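You operate a simulated robot arm through the tools that you are given. There is no shell and no other tool.

You run a simulated robot arm. Do the job below in one go: nothing can be reset, and whatever is moved stays where it is left.

Task
Set the controls near the top of the right grey table. At the end: the key marked on of display box is switched off; the cordless phone is on the top of the wooden wall shelf; the key marked on under the screen is switched on; the knob on the display box is turned to HUMID; whatever was shut is shut again. Leave all else as you found it, and nothing knocked over.

Only the result counts: the job must be done as asked and must still hold three seconds after the hand-in. Knocking over, shifting, dropping, spilling or breaking anything else fails it.

Robot
A 7-joint arm with a two-finger parallel gripper, fixed in place. Base frame: the origin is on the floor under the middle of its stand, x ahead of it, y to its left, z up. Units: mm, degrees, N and s.
It reaches about 1479 mm from its shoulder. Its first joint turns from -166.0 to 166.0 degrees. Payload 4.4 kg.
The tool frame sits at the grasp point between the pads (the TCP): z along the fingers, y along the line on which they close. The tips reach 23 mm beyond it. Largest opening 94 mm; finger width 38, thickness 10; the body of the gripper, 54 by 96 mm, starts 39 mm behind the TCP.
Orientation is told as [roll, pitch, yaw] about the base's x, y, z axes, in that order, counted from this pose: with the fingers straight down and closing along the base's y, the tool's x points along the base's -x, its y along +y and its z along -z.

Tools
- The arm moves only by the tool drive_tool. Its argument "increments" is a list of rows, each an object (a shift or turn left out is 0, a gripper value left out holds the last) with "delta_pos": the shift along the tool's x, y, z in mm, a list of three; "rot": the turn, a rotation vector about the tool's x, y, z in degrees, a list of three; "grip": the closure in counts, from 0 (fully open) to 255 (shut). In form: [{"delta_pos": [x, y, z], "rot": [rx, ry, rz], "grip": grip}, ...]. A call has 1 to 20 rows; each row shifts and turns the commanded pose from where the row before left it, along the tool's axes as they then stand. A row lasts 0.2 s, in which the tool goes at most 50 mm and 8.6 degrees; a call with a longer step from one row to the next is refused whole, and so is a gripper value outside its range. Where a pose cannot be reached the arm comes as near as it can. A force on the tool above 40 N (or 10 N above the force at the start of the call, whichever is more), or a blocked arm, ends the call early, and 0.2 s more pass. The fingers move at their own pace (about 72 mm/s each) and stop on an object; they squeeze with about 32 N. The grip force told is the motor's: it shows also when the fingers shut on nothing. Time passes only in rows, and 0.2 s behind the last, so rows that do not move let the fingers close. It gives the time, the measured TCP pose, the force on the tool (base axes), the opening and the grip force at its end, in the units of the frame above (readings bear some noise), with the torque about the TCP (base axes, N m) and any sound that the robot's microphone picked up.
- Cameras (640 x 400 px; columns grow to the right, rows downward): "scene" is fixed at [48.4, 501.8, 1421.9]; the picture's right is [-0.29, -0.96, 0.00], its down [-0.34, 0.10, -0.93] and it looks along [0.90, -0.27, -0.35] (base axes); focal length 354 px, centre (320, 200). "wrist" rides on the gripper at [86, 16, -75] in the tool frame; the picture's right is [-0.18, 0.98, 0.00], its down [-0.58, -0.11, -0.81] and it looks along [-0.79, -0.15, 0.59] (tool axes); focal length 243 px, centre (320, 200). There is no depth. A picture from a camera that has moved, and an enlarged one, comes with that camera's place and axes in the base frame and with its lens.
- get_image(camera): a new picture of that camera. No time passes.
- inspect(camera, box): a new picture of the part [left, top, right, bottom] of that camera's present view, enlarged. No time passes.
- hand_in(): hands the job in; it is judged then, once.

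Nothing tells you positions but the pictures and the camera data. Unless the task says otherwise, let go and move clear before handing in.

The tools are called as name(argument=value, ...) on one line, values as JSON. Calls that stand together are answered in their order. drive_tool: Moves the arm, as the interface text tells. Its arguments: {"type":"object","properties":{"increments":{"type":"array"}},"required":["increments"]} The other tools are called the same way: get_image (camera) takes a picture; inspect (camera, box) takes an enlarged picture of a part of a camera's view; hand_in () hands the job in.

At the start:

```text
time: 0.0
tool_pos: [584.5, 138.6, 1342.4]
ee_rot: [0.0, 0.0, 0.0]
ft_force: [-0.3, -0.1, -0.7]
ft_torque: [0.02, 0.0, 0.0]
gripper_width: 94.0
grasp_force: 0.1
```

scene: 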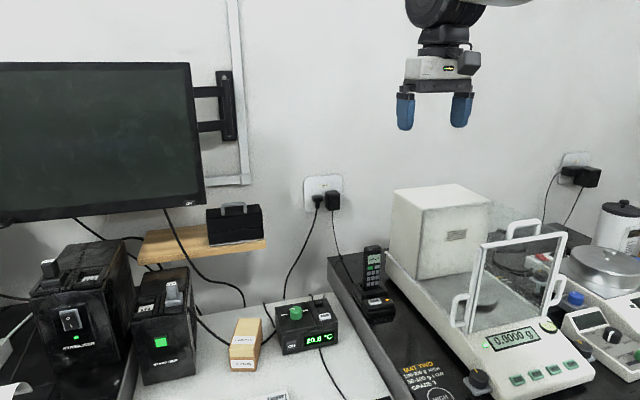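
wrist: 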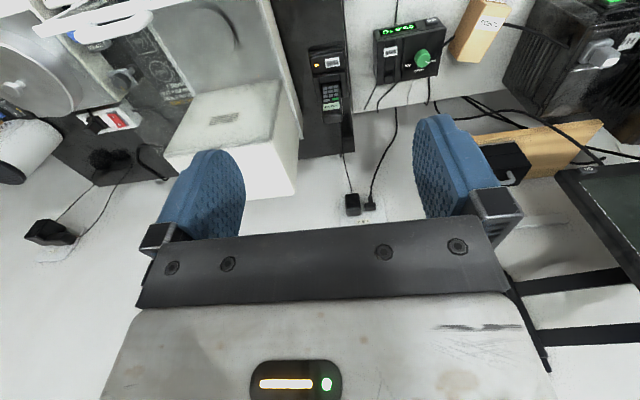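

I see a scene with a monitor, a wooden shelf with a black box on it, a small display box with a green knob, a cordless phone in a cradle, and a balance. I'll look closer before moving.

inspect(camera="scene", box=[250, 270, 370, 370])

inspect(camera="scene", box=[330, 230, 430, 330])

inspect(camera="scene", box=[130, 190, 290, 290])

inspect(camera="wrist", box=[290, 0, 450, 120])

inspect(camera="scene", box=[0, 230, 220, 400])

inspect(camera="scene", box=[380, 180, 640, 400])

```text
4.00 times, centred on (310, 320) of scene
camera zoom: at [48.4, 501.8, 1421.9], right [-0.29, -0.96, 0.0], down [-0.34, 0.1, -0.93], along [0.9, -0.27, -0.35], focal length 1414 px, centre (360, -280)
```

zoom: 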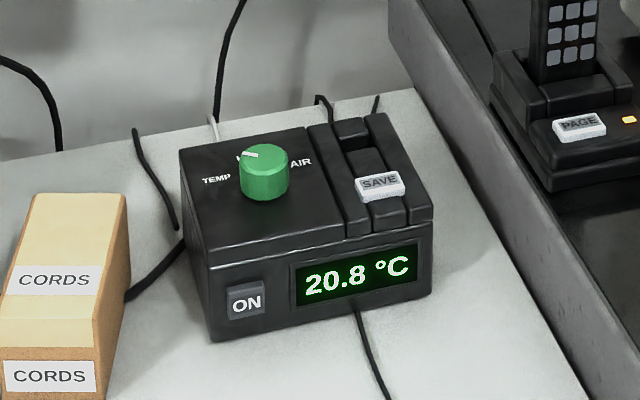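

```text
4.00 times, centred on (380, 280) of scene
camera zoom: at [48.4, 501.8, 1421.9], right [-0.29, -0.96, 0.0], down [-0.34, 0.1, -0.93], along [0.9, -0.27, -0.35], focal length 1414 px, centre (80, -120)
```

zoom: 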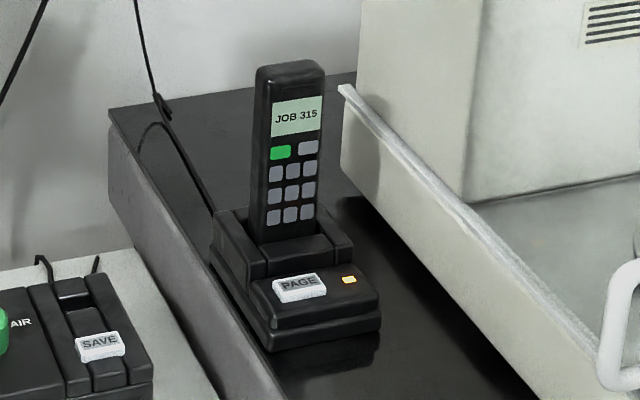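

```text
4.00 times, centred on (210, 240) of scene
camera zoom: at [48.4, 501.8, 1421.9], right [-0.29, -0.96, 0.0], down [-0.34, 0.1, -0.93], along [0.9, -0.27, -0.35], focal length 1414 px, centre (760, 40)
```

zoom: 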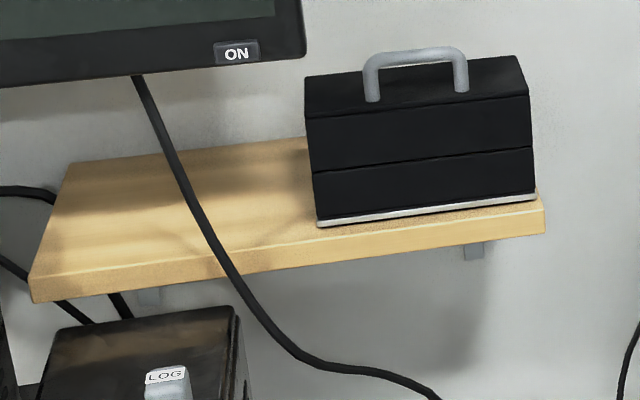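

```text
3.33 times, centred on (370, 60) of wrist
camera zoom: at [498.8, 155.0, 1418.2], right [0.18, 0.98, 0.0], down [0.58, -0.11, 0.81], along [0.79, -0.15, -0.59], focal length 809 px, centre (153, 667)
```

zoom: 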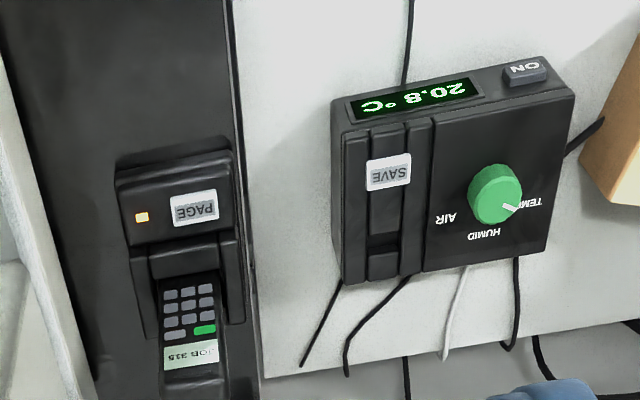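

```text
2.35 times, centred on (110, 315) of scene
camera zoom: at [48.4, 501.8, 1421.9], right [-0.29, -0.96, 0.0], down [-0.34, 0.1, -0.93], along [0.9, -0.27, -0.35], focal length 832 px, centre (814, -71)
```

zoom: 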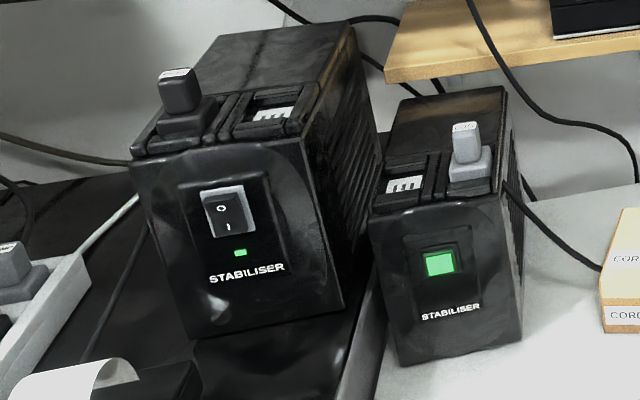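

```text
1.82 times, centred on (510, 290) of scene
camera zoom: at [48.4, 501.8, 1421.9], right [-0.29, -0.96, 0.0], down [-0.34, 0.1, -0.93], along [0.9, -0.27, -0.35], focal length 643 px, centre (-26, 36)
```

zoom: 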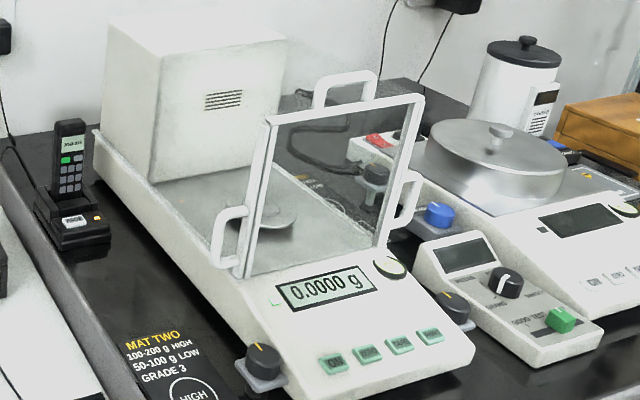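

The knob sits roughly at (788, 340, 831) and the phone roughly at (791, 130, 990). I'll zoom in further on the keys, the knob pointer, the shelf and the monitor edge.

inspect(camera="scene", box=[270, 290, 345, 360])

inspect(camera="wrist", box=[365, 10, 445, 85])

inspect(camera="wrist", box=[440, 90, 640, 260])

inspect(camera="scene", box=[150, 180, 270, 260])

inspect(camera="wrist", box=[290, 0, 400, 220])

```text
5.71 times, centred on (308, 325) of scene
camera zoom: at [48.4, 501.8, 1421.9], right [-0.29, -0.96, 0.0], down [-0.34, 0.1, -0.93], along [0.9, -0.27, -0.35], focal length 2020 px, centre (391, -514)
```

zoom: 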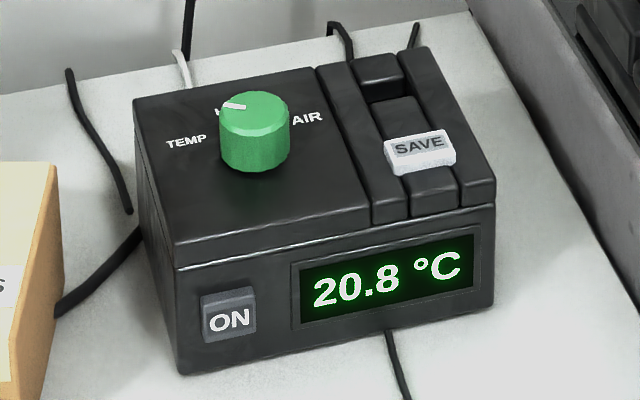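

```text
5.33 times, centred on (405, 48) of wrist
camera zoom: at [498.8, 155.0, 1418.2], right [0.18, 0.98, 0.0], down [0.58, -0.11, 0.81], along [0.79, -0.15, -0.59], focal length 1294 px, centre (-133, 1013)
```

zoom: 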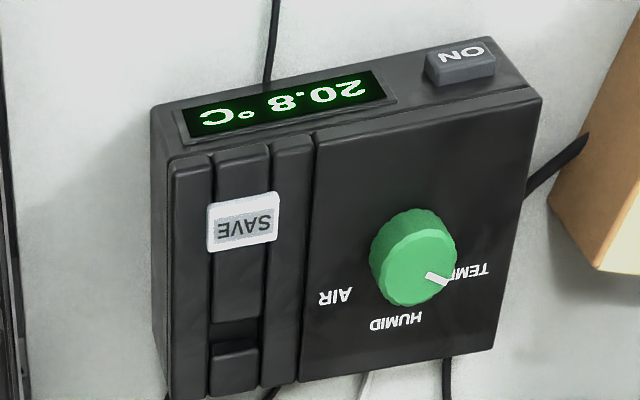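

```text
2.35 times, centred on (540, 175) of wrist
camera zoom: at [498.8, 155.0, 1418.2], right [0.18, 0.98, 0.0], down [0.58, -0.11, 0.81], along [0.79, -0.15, -0.59], focal length 571 px, centre (-198, 259)
```

zoom: 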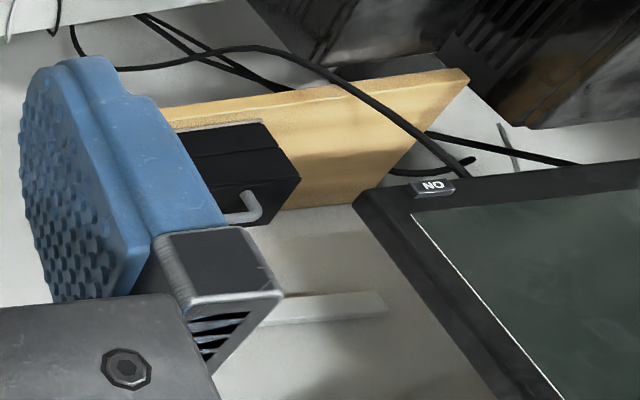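

```text
5.00 times, centred on (210, 220) of scene
camera zoom: at [48.4, 501.8, 1421.9], right [-0.29, -0.96, 0.0], down [-0.34, 0.1, -0.93], along [0.9, -0.27, -0.35], focal length 1768 px, centre (870, 100)
```

zoom: 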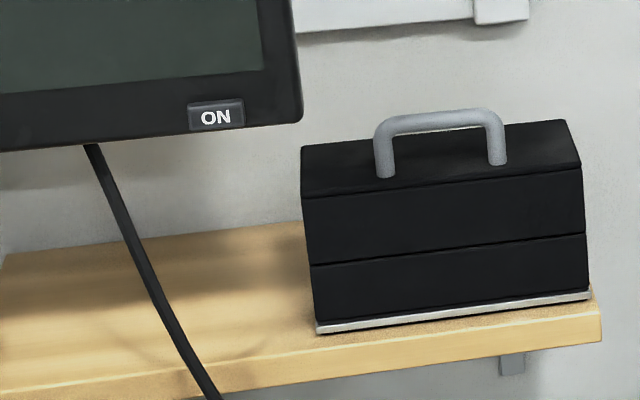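

```text
1.82 times, centred on (345, 110) of wrist
camera zoom: at [498.8, 155.0, 1418.2], right [0.18, 0.98, 0.0], down [0.58, -0.11, 0.81], along [0.79, -0.15, -0.59], focal length 441 px, centre (274, 364)
```

zoom: 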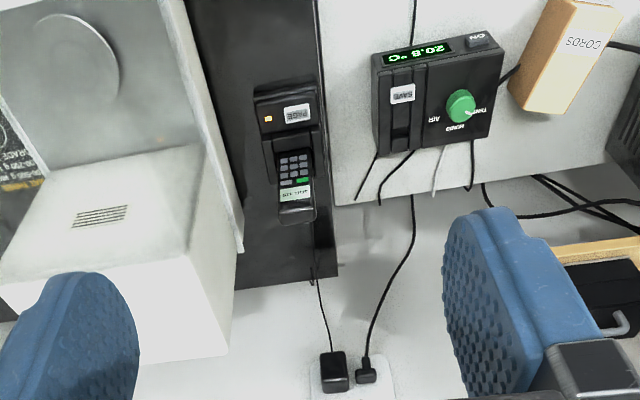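

I want to rule out other "ON" keys (e.g. on the balance) and read labels on everything around.

inspect(camera="scene", box=[460, 320, 600, 400])

inspect(camera="scene", box=[560, 290, 640, 390])

inspect(camera="scene", box=[0, 60, 210, 230])

inspect(camera="scene", box=[160, 190, 210, 225])

inspect(camera="scene", box=[280, 325, 345, 365])

```text
4.57 times, centred on (530, 360) of scene
camera zoom: at [48.4, 501.8, 1421.9], right [-0.29, -0.96, 0.0], down [-0.34, 0.1, -0.93], along [0.9, -0.27, -0.35], focal length 1616 px, centre (-640, -531)
```

zoom: 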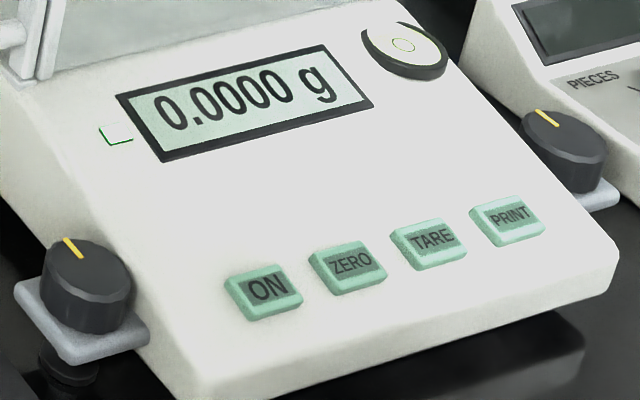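

```text
4.00 times, centred on (600, 340) of scene
camera zoom: at [48.4, 501.8, 1421.9], right [-0.29, -0.96, 0.0], down [-0.34, 0.1, -0.93], along [0.9, -0.27, -0.35], focal length 1414 px, centre (-800, -360)
```

zoom: 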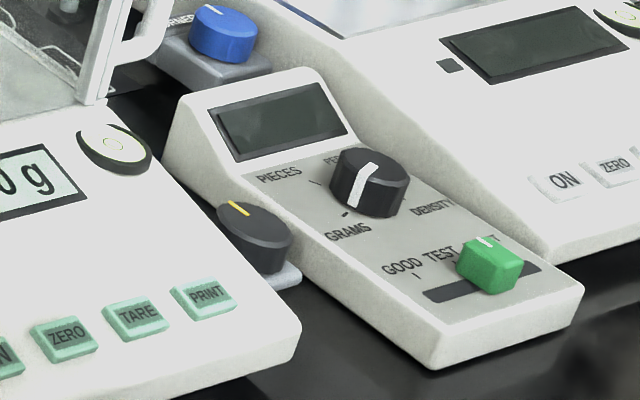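

```text
2.35 times, centred on (105, 145) of scene
camera zoom: at [48.4, 501.8, 1421.9], right [-0.29, -0.96, 0.0], down [-0.34, 0.1, -0.93], along [0.9, -0.27, -0.35], focal length 832 px, centre (826, 329)
```

zoom: 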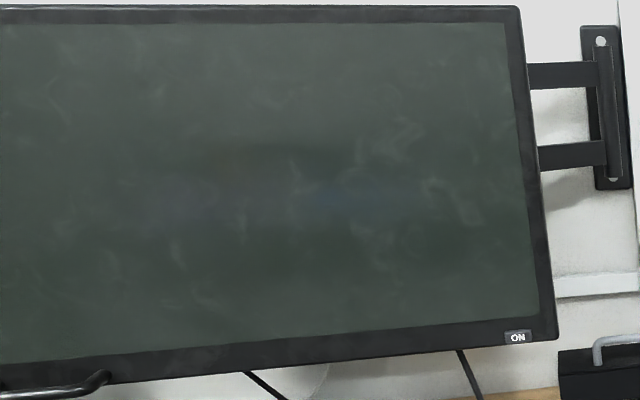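

```text
11.43 times, centred on (185, 208) of scene
camera zoom: at [48.4, 501.8, 1421.9], right [-0.29, -0.96, 0.0], down [-0.34, 0.1, -0.93], along [0.9, -0.27, -0.35], focal length 4041 px, centre (1863, 114)
```

zoom: 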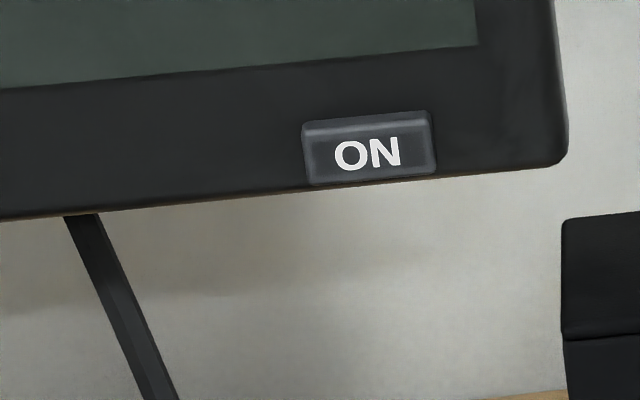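

```text
9.85 times, centred on (312, 345) of scene
camera zoom: at [48.4, 501.8, 1421.9], right [-0.29, -0.96, 0.0], down [-0.34, 0.1, -0.93], along [0.9, -0.27, -0.35], focal length 3482 px, centre (394, -1228)
```

zoom: 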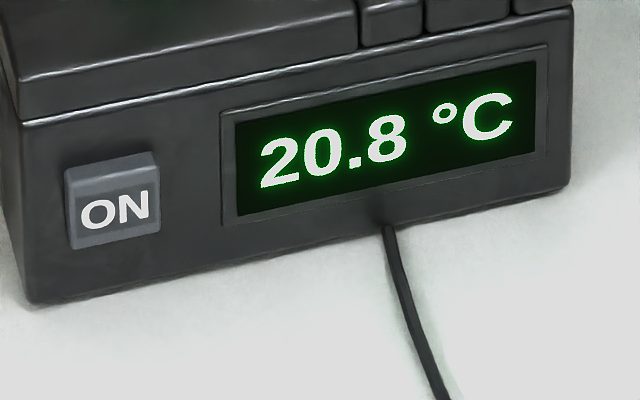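

The free part of the shelf is its left end, at about x 948–1120, y 550–720, z 956. The monitor's lower edge and ON key are just above and in front of it, at about (911, 579, 1109). The display box key is near (752, 367, 756). I'll move the hand in front of the display box for a close look.

drive_tool(increments=[{"delta_pos": [0, 22, 40], "grip": 0}, {"delta_pos": [0, 22, 40]}, {"delta_pos": [0, 22, 40]}, {"delta_pos": [0, 22, 40]}, {"delta_pos": [0, 22, 40]}, {"delta_pos": [0, 22, 40]}, {"delta_pos": [0, 22, 40]}, {"delta_pos": [0, 22, 40]}, {"delta_pos": [0, 22, 40]}, {"delta_pos": [0, 22, 40]}])

get_image(camera="wrist")

get_image(camera="scene")

```text
time: 2.2
tool_pos: [585.8, 358.4, 942.1]
ee_rot: [0.0, -0.1, 0.1]
ft_force: [0.0, -0.7, 0.7]
ft_torque: [0.0, 0.01, 0.0]
gripper_width: 94.1
grasp_force: 0.1
```

```text
taken
camera wrist: at [500.3, 374.2, 1017.4], right [0.18, 0.98, 0.0], down [0.58, -0.11, 0.81], along [0.79, -0.15, -0.59], focal length 243 px, centre (320, 200)
```

wrist: 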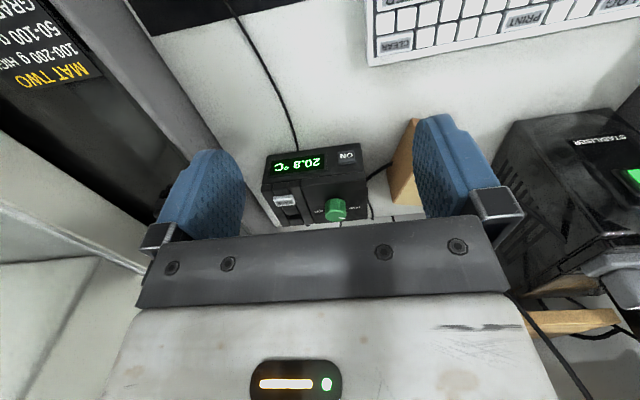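

```text
taken
```

scene: 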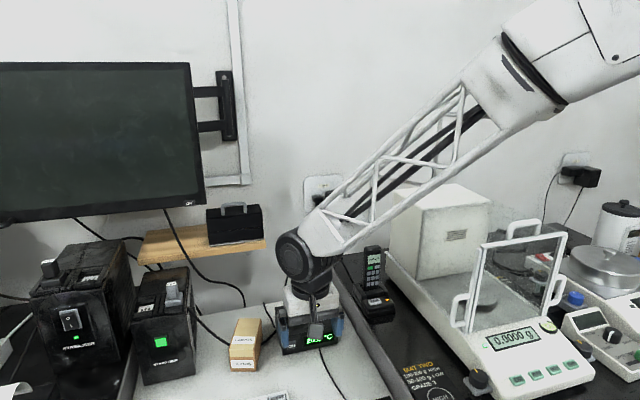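

The hand is in front of and above the display box. I'll zoom in on the box and its key.

inspect(camera="wrist", box=[250, 135, 400, 235])

inspect(camera="wrist", box=[320, 140, 380, 180])

inspect(camera="wrist", box=[480, 90, 640, 350])

```text
4.00 times, centred on (325, 185) of wrist
camera zoom: at [500.3, 374.2, 1017.4], right [0.18, 0.98, 0.0], down [0.58, -0.11, 0.81], along [0.79, -0.15, -0.59], focal length 970 px, centre (300, 260)
```

zoom: 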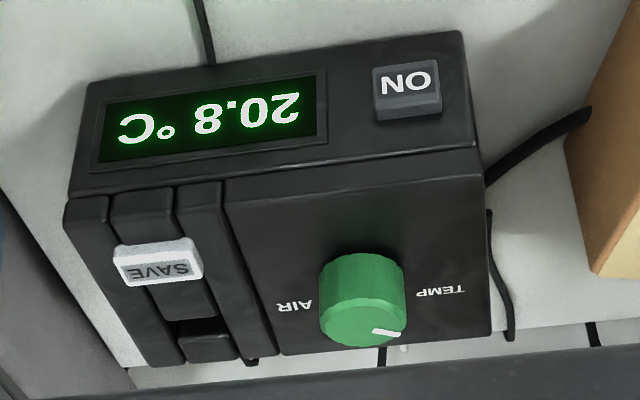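

```text
10.00 times, centred on (350, 160) of wrist
camera zoom: at [500.3, 374.2, 1017.4], right [0.18, 0.98, 0.0], down [0.58, -0.11, 0.81], along [0.79, -0.15, -0.59], focal length 2426 px, centre (20, 600)
```

zoom: 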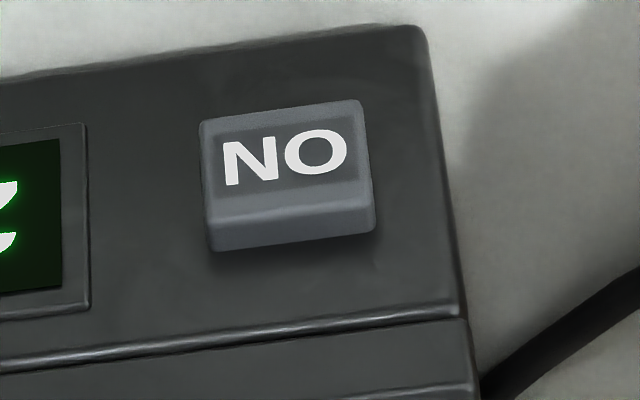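

```text
1.54 times, centred on (560, 220) of wrist
camera zoom: at [500.3, 374.2, 1017.4], right [0.18, 0.98, 0.0], down [0.58, -0.11, 0.81], along [0.79, -0.15, -0.59], focal length 373 px, centre (-49, 169)
```

zoom: 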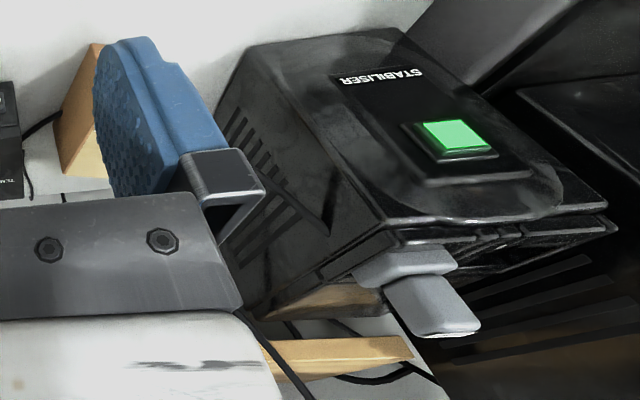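

The key is a plain push key at about (748, 368, 757). I'll close the fingers and pitch the tool 30° forward so that the fingertip corner does the pressing.

drive_tool(increments=[{"rot": [0, -7.5, 0], "grip": 255}, {"rot": [0, -7.5, 0]}, {"rot": [0, -7.5, 0]}, {"rot": [0, -7.5, 0]}, {}, {}])

get_image(camera="wrist")

get_image(camera="scene")

```text
time: 3.6
tool_pos: [585.2, 358.5, 943.5]
ee_rot: [0.0, -30.0, -0.1]
ft_force: [0.2, 0.0, 1.1]
ft_torque: [0.04, 0.01, 0.02]
gripper_width: 0.2
grasp_force: 32.0
```

```text
taken
camera wrist: at [473.6, 374.8, 964.7], right [0.16, 0.98, 0.09], down [0.1, -0.11, 0.99], along [0.98, -0.15, -0.12], focal length 243 px, centre (320, 200)
```

wrist: 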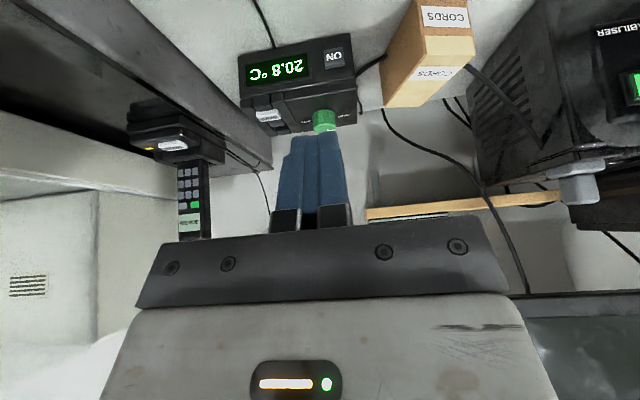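

```text
taken
```

scene: 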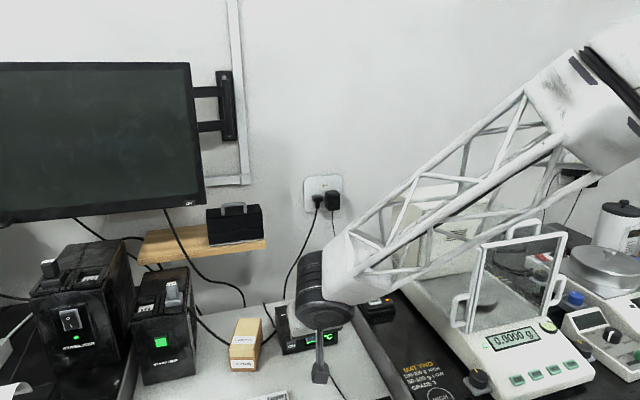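

The orientation is correct. Next I move to a pre-press position in front of the display-box key.

drive_tool(increments=[{"delta_pos": [-1.3, 1.9, 39.7]}, {"delta_pos": [-1.3, 1.9, 39.7]}, {"delta_pos": [-1.3, 1.9, 39.7]}, {"delta_pos": [-1.3, 1.9, 39.7]}, {"delta_pos": [-1.3, 1.9, 39.7]}, {}])

get_image(camera="wrist")

get_image(camera="scene")

```text
time: 5.0
tool_pos: [690.2, 368.2, 774.7]
ee_rot: [0.0, -30.0, 0.1]
ft_force: [0.3, -0.8, 0.8]
ft_torque: [0.01, -0.03, 0.03]
gripper_width: 0.0
grasp_force: 31.9
```

```text
taken
camera wrist: at [578.2, 384.8, 795.7], right [0.16, 0.98, 0.09], down [0.1, -0.11, 0.99], along [0.98, -0.15, -0.12], focal length 243 px, centre (320, 200)
```

wrist: 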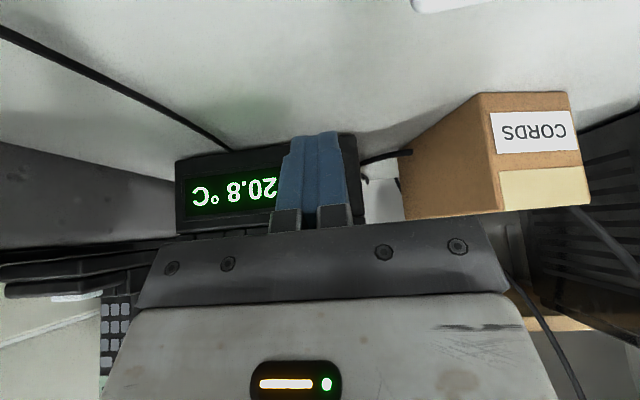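

```text
taken
```

scene: 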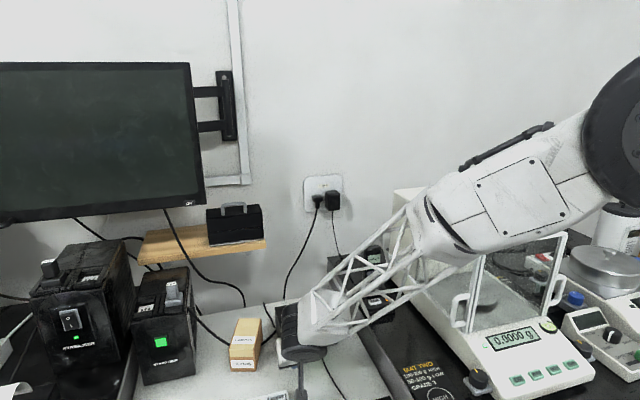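

inspect(camera="wrist", box=[250, 110, 410, 240])

inspect(camera="scene", box=[230, 280, 390, 400])

```text
3.08 times, centred on (330, 175) of wrist
camera zoom: at [578.2, 384.8, 795.7], right [0.16, 0.98, 0.09], down [0.1, -0.11, 0.99], along [0.98, -0.15, -0.12], focal length 746 px, centre (289, 277)
```

zoom: 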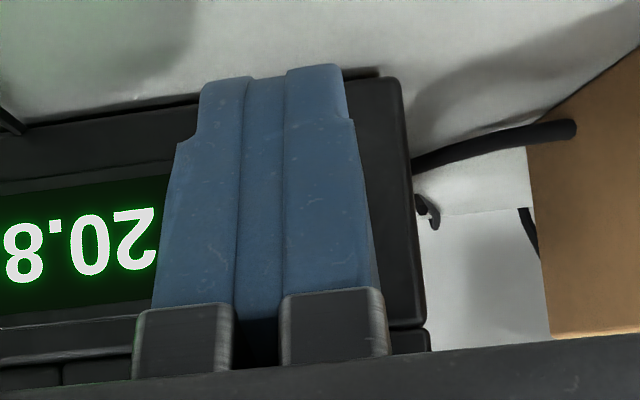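

```text
3.33 times, centred on (310, 340) of scene
camera zoom: at [48.4, 501.8, 1421.9], right [-0.29, -0.96, 0.0], down [-0.34, 0.1, -0.93], along [0.9, -0.27, -0.35], focal length 1179 px, centre (353, -267)
```

zoom: 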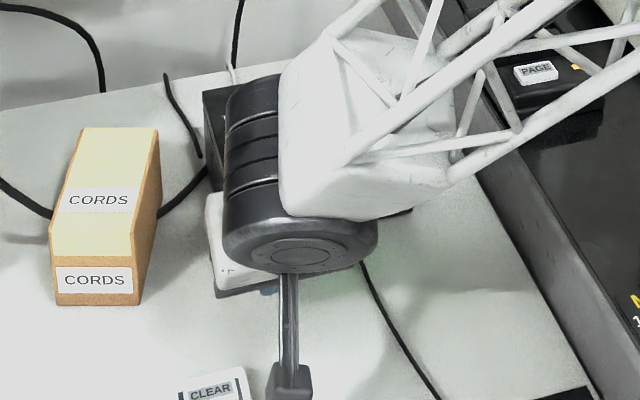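

The fingers are lined up with the key in y. I'll lower the tool slightly and creep forward, watching the force and listening for a click.

drive_tool(increments=[{"delta_pos": [-10, 0, 12.7]}, {"delta_pos": [-2.6, 0, 1.5]}, {"delta_pos": [-2.6, 0, 1.5]}, {}])

drive_tool(increments=[{"delta_pos": [-1.73, 0, 1]}, {}])

drive_tool(increments=[{"delta_pos": [-1.73, 0, 1]}, {}])

```text
time: 6.0
tool_pos: [708.7, 368.9, 768.1]
ee_rot: [0.1, -29.9, -0.1]
ft_force: [-0.1, -0.3, -0.5]
ft_torque: [0.0, 0.05, 0.01]
gripper_width: 0.0
grasp_force: 32.4
```

```text
time: 6.6
tool_pos: [712.3, 368.8, 768.6]
ee_rot: [0.0, -30.1, 0.1]
ft_force: [0.8, -0.3, 0.2]
ft_torque: [-0.01, -0.02, 0.02]
gripper_width: 0.0
grasp_force: 31.7
```

```text
time: 7.2
tool_pos: [714.1, 369.5, 768.4]
ee_rot: [0.1, -29.9, 0.0]
ft_force: [0.6, -0.3, 0.6]
ft_torque: [-0.01, 0.01, -0.01]
gripper_width: 0.0
grasp_force: 31.6
```

drive_tool(increments=[{"delta_pos": [-1.73, 0, 1]}, {}])

drive_tool(increments=[{"delta_pos": [-1.3, 0, 0.75]}, {}])

drive_tool(increments=[{"delta_pos": [-1.3, 0, 0.75]}, {}])

inspect(camera="wrist", box=[170, 110, 410, 260])

```text
time: 7.8
tool_pos: [716.3, 370.1, 768.6]
ee_rot: [-0.2, -30.0, -0.1]
ft_force: [0.7, 0.6, 0.1]
ft_torque: [-0.01, 0.01, -0.01]
gripper_width: 0.0
grasp_force: 31.6
```

```text
time: 8.4
tool_pos: [717.9, 368.9, 768.6]
ee_rot: [0.0, -29.9, 0.0]
ft_force: [-1.9, -0.5, -0.3]
ft_torque: [0.02, 0.02, -0.02]
gripper_width: 0.0
grasp_force: 32.0
```

```text
time: 9.0
tool_pos: [718.9, 367.1, 768.9]
ee_rot: [0.0, -30.0, 0.0]
ft_force: [-2.1, 0.8, 0.0]
ft_torque: [0.03, 0.03, 0.0]
gripper_width: 0.0
grasp_force: 32.5
heard: click
```

```text
2.67 times, centred on (290, 185) of wrist
camera zoom: at [607.6, 384.4, 790.2], right [0.16, 0.98, 0.09], down [0.1, -0.11, 0.99], along [0.98, -0.15, -0.12], focal length 647 px, centre (400, 240)
```

zoom: 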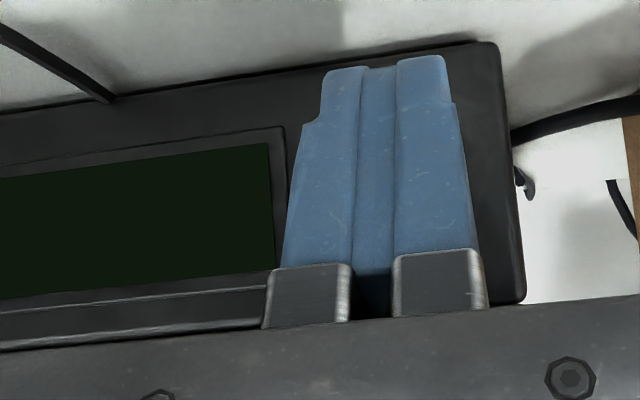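

A click was heard and the display went dark, so the display box is off. I'll back straight away and verify.

drive_tool(increments=[{"delta_pos": [17.3, 0, -10]}, {"delta_pos": [17.3, 0, -10]}, {"delta_pos": [0, 0, -40]}, {"delta_pos": [0, 0, -40]}, {"delta_pos": [0, 0, -40]}, {}])

inspect(camera="wrist", box=[220, 20, 420, 145])

get_image(camera="scene")

```text
time: 10.4
tool_pos: [619.7, 368.0, 873.8]
ee_rot: [0.1, -30.0, 0.0]
ft_force: [-0.6, 0.1, 0.2]
ft_torque: [0.01, 0.03, 0.02]
gripper_width: 0.1
grasp_force: 32.1
```

```text
3.20 times, centred on (320, 82) of wrist
camera zoom: at [507.5, 383.6, 895.4], right [0.16, 0.98, 0.09], down [0.1, -0.11, 0.99], along [0.98, -0.15, -0.12], focal length 776 px, centre (320, 576)
```

zoom: 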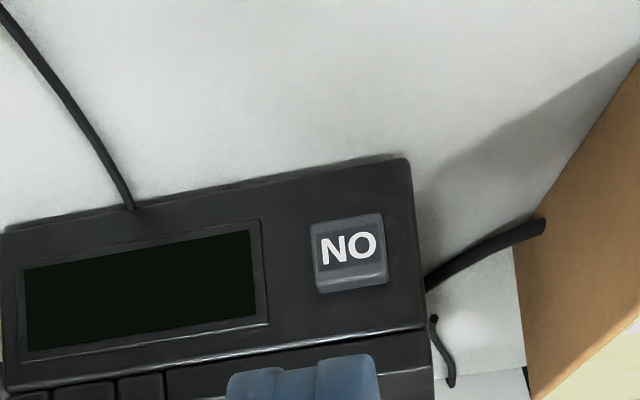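

```text
taken
```

scene: 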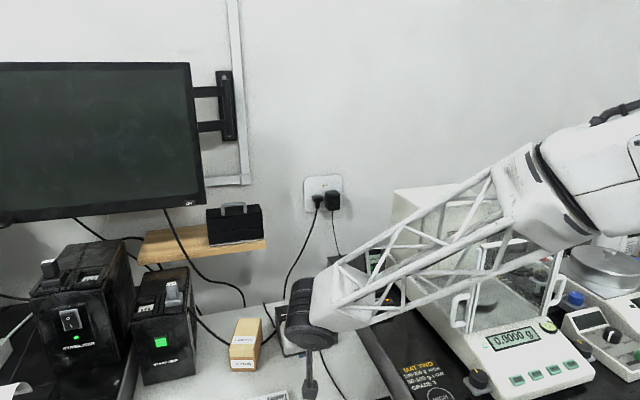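

The display box is off. For the knob I'll return the tool to vertical, open the fingers and move above the knob for a look.

drive_tool(increments=[{"delta_pos": [0, 0, -40], "rot": [0, 7.5, 0], "grip": 0}, {"rot": [0, 7.5, 0]}, {"rot": [0, 7.5, 0]}, {"rot": [0, 7.5, 0]}, {"delta_pos": [-30, -6.75, -13]}, {"delta_pos": [-30, -6.75, -13]}, {"delta_pos": [-30, -6.75, -13]}, {"delta_pos": [-30, -6.75, -13]}, {}])

get_image(camera="wrist")

get_image(camera="scene")

```text
time: 12.4
tool_pos: [719.4, 342.3, 960.5]
ee_rot: [0.0, -0.1, 0.1]
ft_force: [-0.1, 0.8, 0.4]
ft_torque: [0.01, 0.0, 0.0]
gripper_width: 94.0
grasp_force: 0.0
```

```text
taken
camera wrist: at [634.1, 358.1, 1035.1], right [0.18, 0.98, 0.0], down [0.58, -0.11, 0.81], along [0.79, -0.15, -0.59], focal length 243 px, centre (320, 200)
```

wrist: 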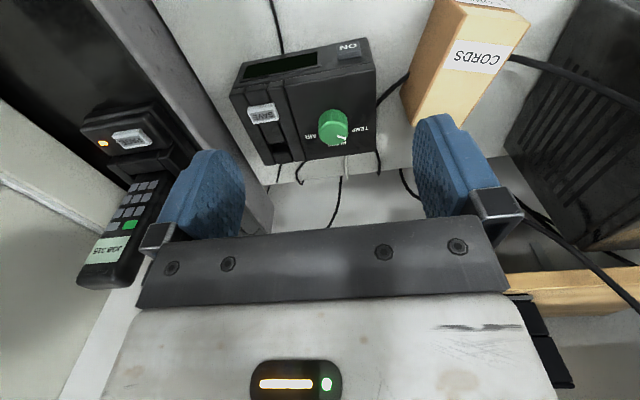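

```text
taken
```

scene: 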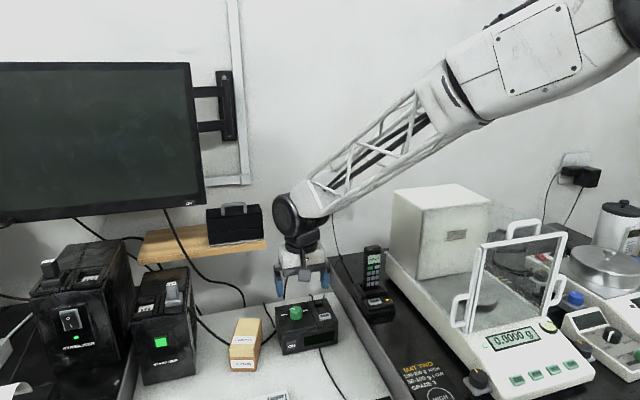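

inspect(camera="wrist", box=[280, 90, 390, 160])

inspect(camera="scene", box=[270, 290, 345, 360])

inspect(camera="wrist", box=[70, 90, 250, 300])

```text
5.71 times, centred on (335, 125) of wrist
camera zoom: at [634.1, 358.1, 1035.1], right [0.18, 0.98, 0.0], down [0.58, -0.11, 0.81], along [0.79, -0.15, -0.59], focal length 1386 px, centre (234, 629)
```

zoom: 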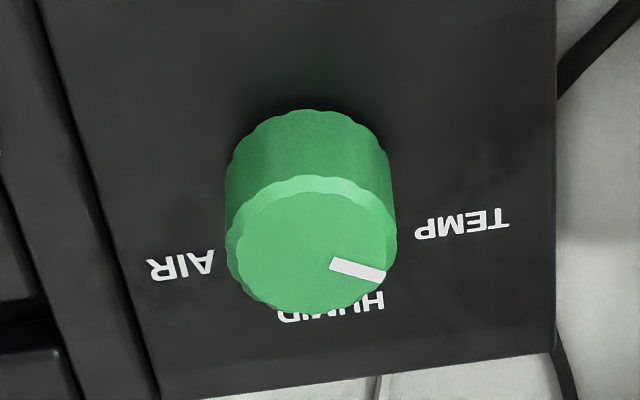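

```text
5.71 times, centred on (308, 325) of scene
camera zoom: at [48.4, 501.8, 1421.9], right [-0.29, -0.96, 0.0], down [-0.34, 0.1, -0.93], along [0.9, -0.27, -0.35], focal length 2020 px, centre (391, -514)
```

zoom: 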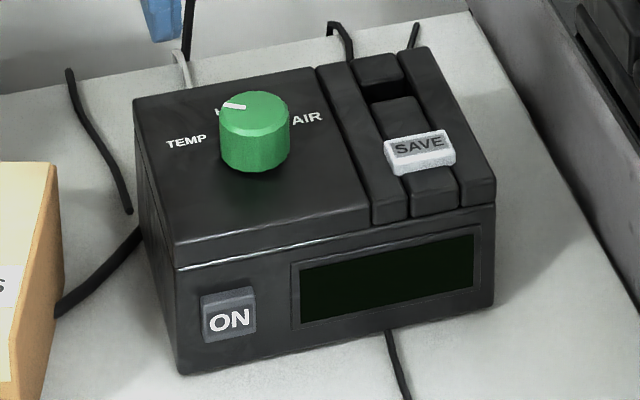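

```text
1.90 times, centred on (160, 195) of wrist
camera zoom: at [634.1, 358.1, 1035.1], right [0.18, 0.98, 0.0], down [0.58, -0.11, 0.81], along [0.79, -0.15, -0.59], focal length 462 px, centre (625, 210)
```

zoom: 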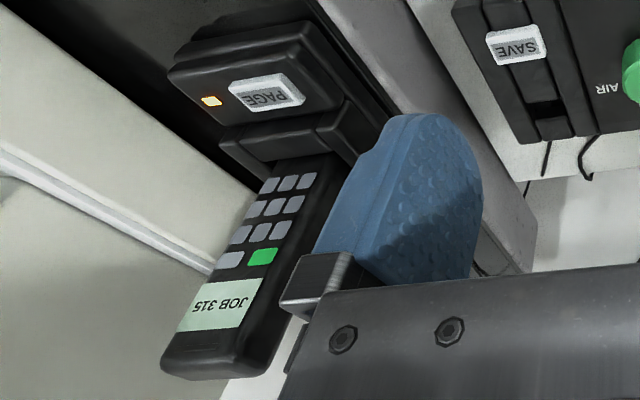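

The pointer is on TEMP, and HUMID is 60° clockwise seen from above. The knob's top centre is about (803, 341, 822) with a diameter of about 31 mm. I'll narrow the fingers and hover just above it.

drive_tool(increments=[{"delta_pos": [-27, -0.4, 28], "grip": 119}, {"delta_pos": [-27, -0.4, 28]}, {"delta_pos": [-27, -0.4, 29]}, {}, {}])

get_image(camera="wrist")

inspect(camera="scene", box=[250, 260, 370, 360])

```text
time: 13.6
tool_pos: [801.4, 340.6, 874.2]
ee_rot: [0.0, 0.0, 0.0]
ft_force: [-0.2, -0.8, -0.4]
ft_torque: [0.0, 0.01, -0.03]
gripper_width: 49.8
grasp_force: 0.0
```

```text
taken
camera wrist: at [715.4, 356.5, 948.9], right [0.18, 0.98, 0.0], down [0.58, -0.11, 0.81], along [0.79, -0.15, -0.59], focal length 243 px, centre (320, 200)
```

wrist: 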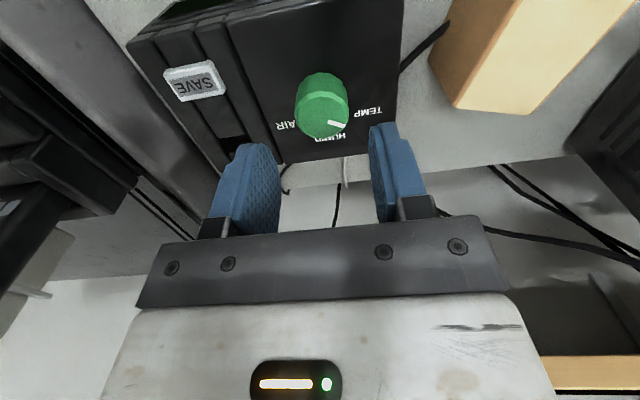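

```text
4.00 times, centred on (310, 310) of scene
camera zoom: at [48.4, 501.8, 1421.9], right [-0.29, -0.96, 0.0], down [-0.34, 0.1, -0.93], along [0.9, -0.27, -0.35], focal length 1414 px, centre (360, -240)
```

zoom: 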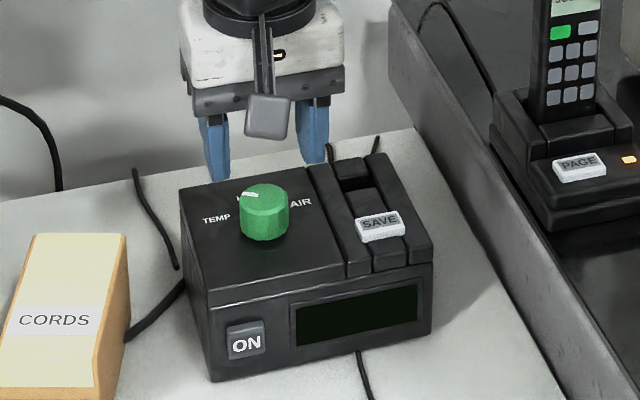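

drive_tool(increments=[{"delta_pos": [-2.2, 0.6, 16]}, {"delta_pos": [0, 0, 16]}, {"delta_pos": [0, 0, 8]}, {"delta_pos": [0, 0, 7]}, {}])

inspect(camera="wrist", box=[220, 80, 430, 220])

inspect(camera="scene", box=[270, 280, 345, 340])

```text
time: 14.8
tool_pos: [802.6, 340.7, 827.3]
ee_rot: [-0.1, 0.0, 0.0]
ft_force: [-0.5, -0.6, 0.4]
ft_torque: [0.01, 0.0, 0.01]
gripper_width: 49.9
grasp_force: 0.2
```

```text
2.86 times, centred on (325, 150) of wrist
camera zoom: at [717.0, 357.5, 902.2], right [0.18, 0.98, 0.0], down [0.58, -0.11, 0.81], along [0.79, -0.15, -0.59], focal length 693 px, centre (306, 343)
```

zoom: 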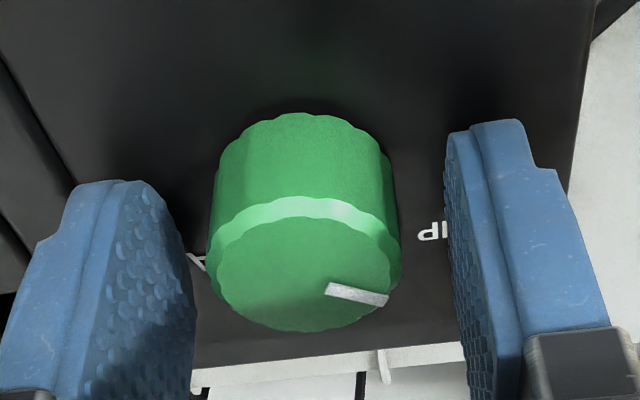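

```text
6.67 times, centred on (308, 310) of scene
camera zoom: at [48.4, 501.8, 1421.9], right [-0.29, -0.96, 0.0], down [-0.34, 0.1, -0.93], along [0.9, -0.27, -0.35], focal length 2357 px, centre (403, -533)
```

zoom: 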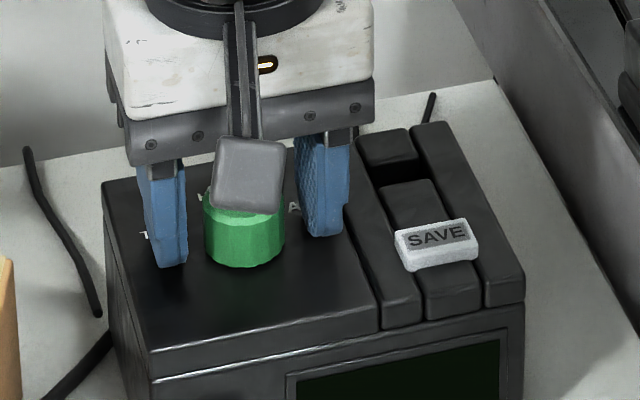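

The fingers straddle the knob. I'll close on it.

drive_tool(increments=[{"delta_pos": [-1, 0, 0], "grip": 180}, {}, {}, {}])

inspect(camera="wrist", box=[220, 80, 430, 220])

```text
time: 15.8
tool_pos: [802.0, 341.0, 827.2]
ee_rot: [0.0, 0.1, -0.1]
ft_force: [-13.2, 21.3, 4.0]
ft_torque: [0.25, 0.34, -0.06]
gripper_width: 31.6
grasp_force: 45.1
```

```text
2.86 times, centred on (325, 150) of wrist
camera zoom: at [717.4, 357.8, 902.3], right [0.18, 0.98, 0.0], down [0.58, -0.11, 0.81], along [0.79, -0.15, -0.59], focal length 693 px, centre (306, 343)
```

zoom: 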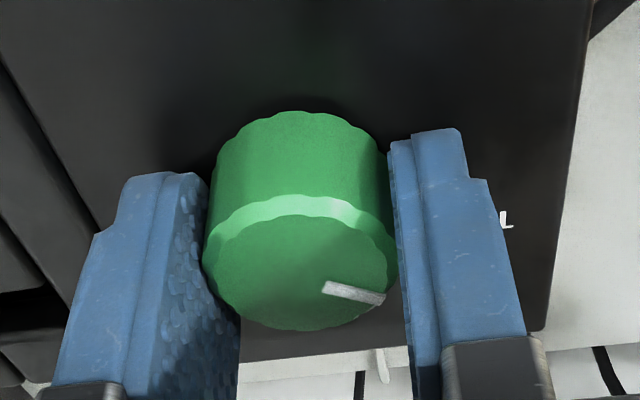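

drive_tool(increments=[{"delta_pos": [0.8, 0.8, 0]}, {}])

```text
time: 16.4
tool_pos: [802.5, 340.9, 826.0]
ee_rot: [0.0, -0.2, 0.0]
ft_force: [10.5, 20.9, -3.2]
ft_torque: [0.11, 0.4, -0.13]
gripper_width: 31.7
grasp_force: 44.9
```

drive_tool(increments=[{"delta_pos": [-0.4, 0.8, 0]}, {}])

```text
time: 17.0
tool_pos: [802.4, 342.7, 827.4]
ee_rot: [0.0, 0.0, 0.0]
ft_force: [-2.1, 5.5, 8.3]
ft_torque: [-0.17, -0.94, -0.12]
gripper_width: 31.3
grasp_force: 45.2
```

drive_tool(increments=[{"rot": [0, 0, 5]}, {"rot": [0, 0, 5]}, {"rot": [0, 0, 5]}, {}])

```text
time: 17.8
tool_pos: [802.4, 339.9, 827.4]
ee_rot: [-0.1, 0.0, -14.4]
ft_force: [-6.0, -7.7, 7.4]
ft_torque: [-0.24, 0.34, 0.06]
gripper_width: 31.2
grasp_force: 45.0
stopped in row 4: the force on the tool passed its limit at 43 N (the readings are from after the stop); the commanded pose is now the measured one
```

inspect(camera="wrist", box=[220, 60, 430, 220])

inspect(camera="scene", box=[270, 280, 345, 350])

```text
2.50 times, centred on (325, 140) of wrist
camera zoom: at [724.3, 378.0, 902.2], right [0.42, 0.91, 0.0], down [0.54, -0.25, 0.81], along [0.73, -0.34, -0.59], focal length 606 px, centre (308, 350)
```

zoom: 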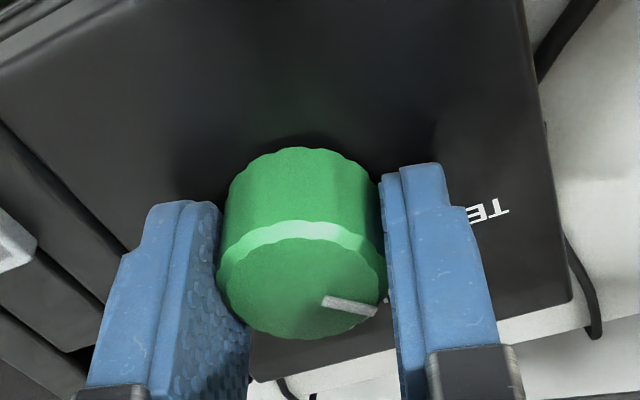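

```text
5.71 times, centred on (308, 315) of scene
camera zoom: at [48.4, 501.8, 1421.9], right [-0.29, -0.96, 0.0], down [-0.34, 0.1, -0.93], along [0.9, -0.27, -0.35], focal length 2020 px, centre (391, -457)
```

zoom: 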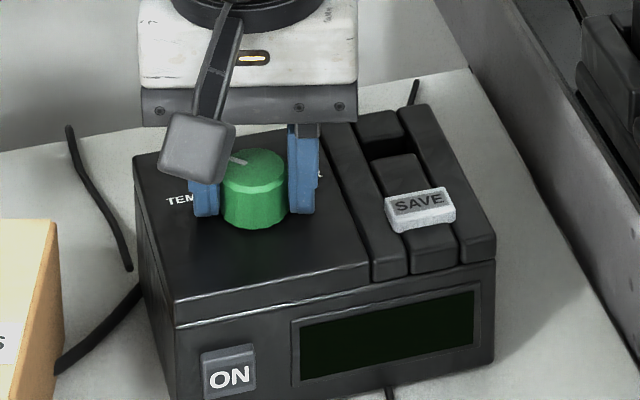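

The knob is turning with the fingers, about 15° so far. I'll continue in small steps and keep the side forces low.

drive_tool(increments=[{"rot": [0, 0, 3]}, {"rot": [0, 0, 3]}, {"rot": [0, 0, 3]}, {}])

```text
time: 18.8
tool_pos: [801.9, 340.3, 827.0]
ee_rot: [-0.1, 0.1, -23.5]
ft_force: [-9.7, -26.4, 8.6]
ft_torque: [-0.18, -0.04, 0.16]
gripper_width: 31.6
grasp_force: 45.0
```

drive_tool(increments=[{"delta_pos": [0, -1, 0]}, {}])

```text
time: 19.4
tool_pos: [802.5, 340.8, 828.3]
ee_rot: [0.1, 0.0, -23.5]
ft_force: [11.9, -7.1, -3.5]
ft_torque: [-0.15, -0.7, -0.01]
gripper_width: 31.3
grasp_force: 44.6
```

drive_tool(increments=[{"rot": [0, 0, 3]}, {"rot": [0, 0, 3]}, {"rot": [0, 0, 3]}, {}])

```text
time: 20.4
tool_pos: [801.6, 339.7, 827.8]
ee_rot: [-0.2, 0.0, -32.6]
ft_force: [-4.1, -13.3, 6.8]
ft_torque: [-0.11, -0.12, 0.05]
gripper_width: 31.3
grasp_force: 44.7
```

drive_tool(increments=[{"delta_pos": [0, -0.5, 0], "rot": [0, 0, 3]}, {"rot": [0, 0, 3]}, {"rot": [0, 0, 3]}, {}])

inspect(camera="wrist", box=[220, 60, 430, 220])

```text
time: 21.2
tool_pos: [801.3, 339.1, 827.9]
ee_rot: [-0.2, 0.0, -39.8]
ft_force: [-10.0, -6.3, 7.3]
ft_torque: [-0.34, -0.21, 0.04]
gripper_width: 31.1
grasp_force: 44.7
stopped in row 3: the force on the tool passed its limit at 42 N (the readings are from after the stop); the commanded pose is now the measured one
```

```text
2.50 times, centred on (325, 140) of wrist
camera zoom: at [746.8, 407.2, 902.1], right [0.77, 0.64, 0.0], down [0.38, -0.45, 0.81], along [0.51, -0.62, -0.59], focal length 606 px, centre (308, 350)
```

zoom: 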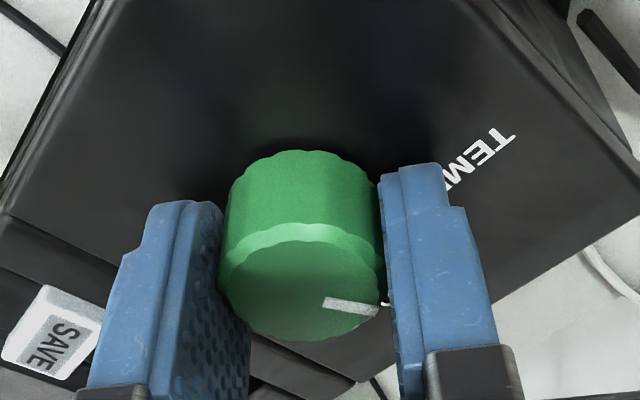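

drive_tool(increments=[{"delta_pos": [0, -0.4, 0], "rot": [0, 0, 2]}, {"rot": [0, 0, 2]}, {"rot": [0, 0, 2]}, {}])

```text
time: 22.2
tool_pos: [801.3, 339.7, 827.9]
ee_rot: [-0.1, -0.1, -45.9]
ft_force: [-25.1, -15.4, 22.8]
ft_torque: [0.19, 0.47, 0.08]
gripper_width: 31.1
grasp_force: 45.5
```

drive_tool(increments=[{"delta_pos": [0, -1, -0.7]}, {}])

```text
time: 22.8
tool_pos: [801.8, 338.7, 826.1]
ee_rot: [-0.1, 0.0, -45.9]
ft_force: [3.8, 1.6, -1.1]
ft_torque: [0.43, -0.48, 0.02]
gripper_width: 31.0
grasp_force: 45.1
```

drive_tool(increments=[{"rot": [0, 0, 2.5]}, {"delta_pos": [0, -0.4, 0], "rot": [0, 0, 2.5]}, {"rot": [0, 0, 2.5]}, {}])

```text
time: 23.8
tool_pos: [800.0, 339.5, 827.7]
ee_rot: [-0.1, 0.0, -53.3]
ft_force: [15.2, 10.5, -5.1]
ft_torque: [0.57, -0.38, -0.07]
gripper_width: 30.9
grasp_force: 44.7
```

drive_tool(increments=[{"delta_pos": [0, 0.3, 0], "rot": [0, 0, 2.3]}, {"rot": [0, 0, 2.3]}, {"rot": [0, 0, 2.3]}, {}])

inspect(camera="wrist", box=[220, 60, 430, 220])

inspect(camera="scene", box=[270, 280, 345, 350])

```text
time: 24.8
tool_pos: [801.6, 338.4, 828.4]
ee_rot: [-0.1, 0.0, -60.3]
ft_force: [5.9, -10.8, 3.7]
ft_torque: [0.77, 0.07, -0.01]
gripper_width: 31.1
grasp_force: 44.7
```

```text
2.50 times, centred on (325, 140) of wrist
camera zoom: at [772.9, 421.6, 902.0], right [0.94, 0.33, 0.0], down [0.2, -0.56, 0.81], along [0.26, -0.76, -0.59], focal length 606 px, centre (308, 350)
```

zoom: 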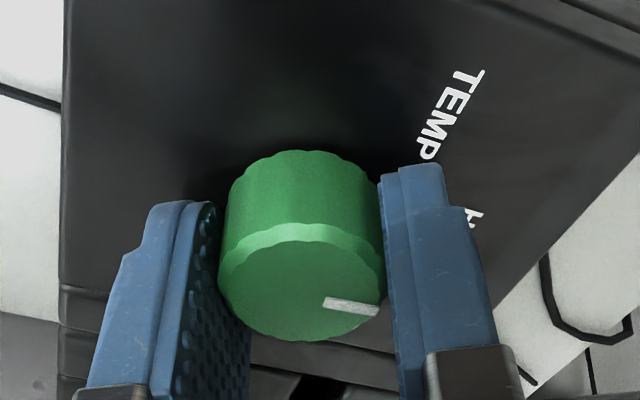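

```text
5.71 times, centred on (308, 315) of scene
camera zoom: at [48.4, 501.8, 1421.9], right [-0.29, -0.96, 0.0], down [-0.34, 0.1, -0.93], along [0.9, -0.27, -0.35], focal length 2020 px, centre (391, -457)
```

zoom: 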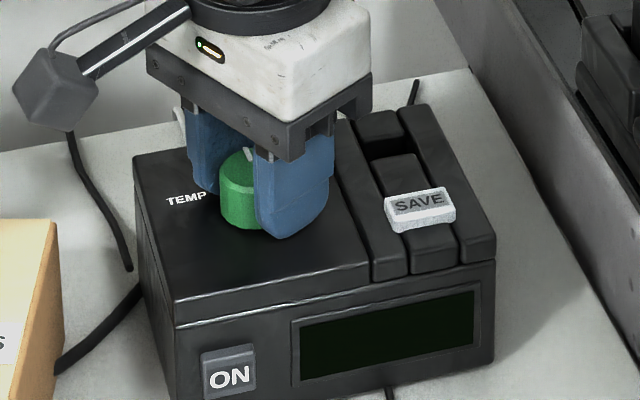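

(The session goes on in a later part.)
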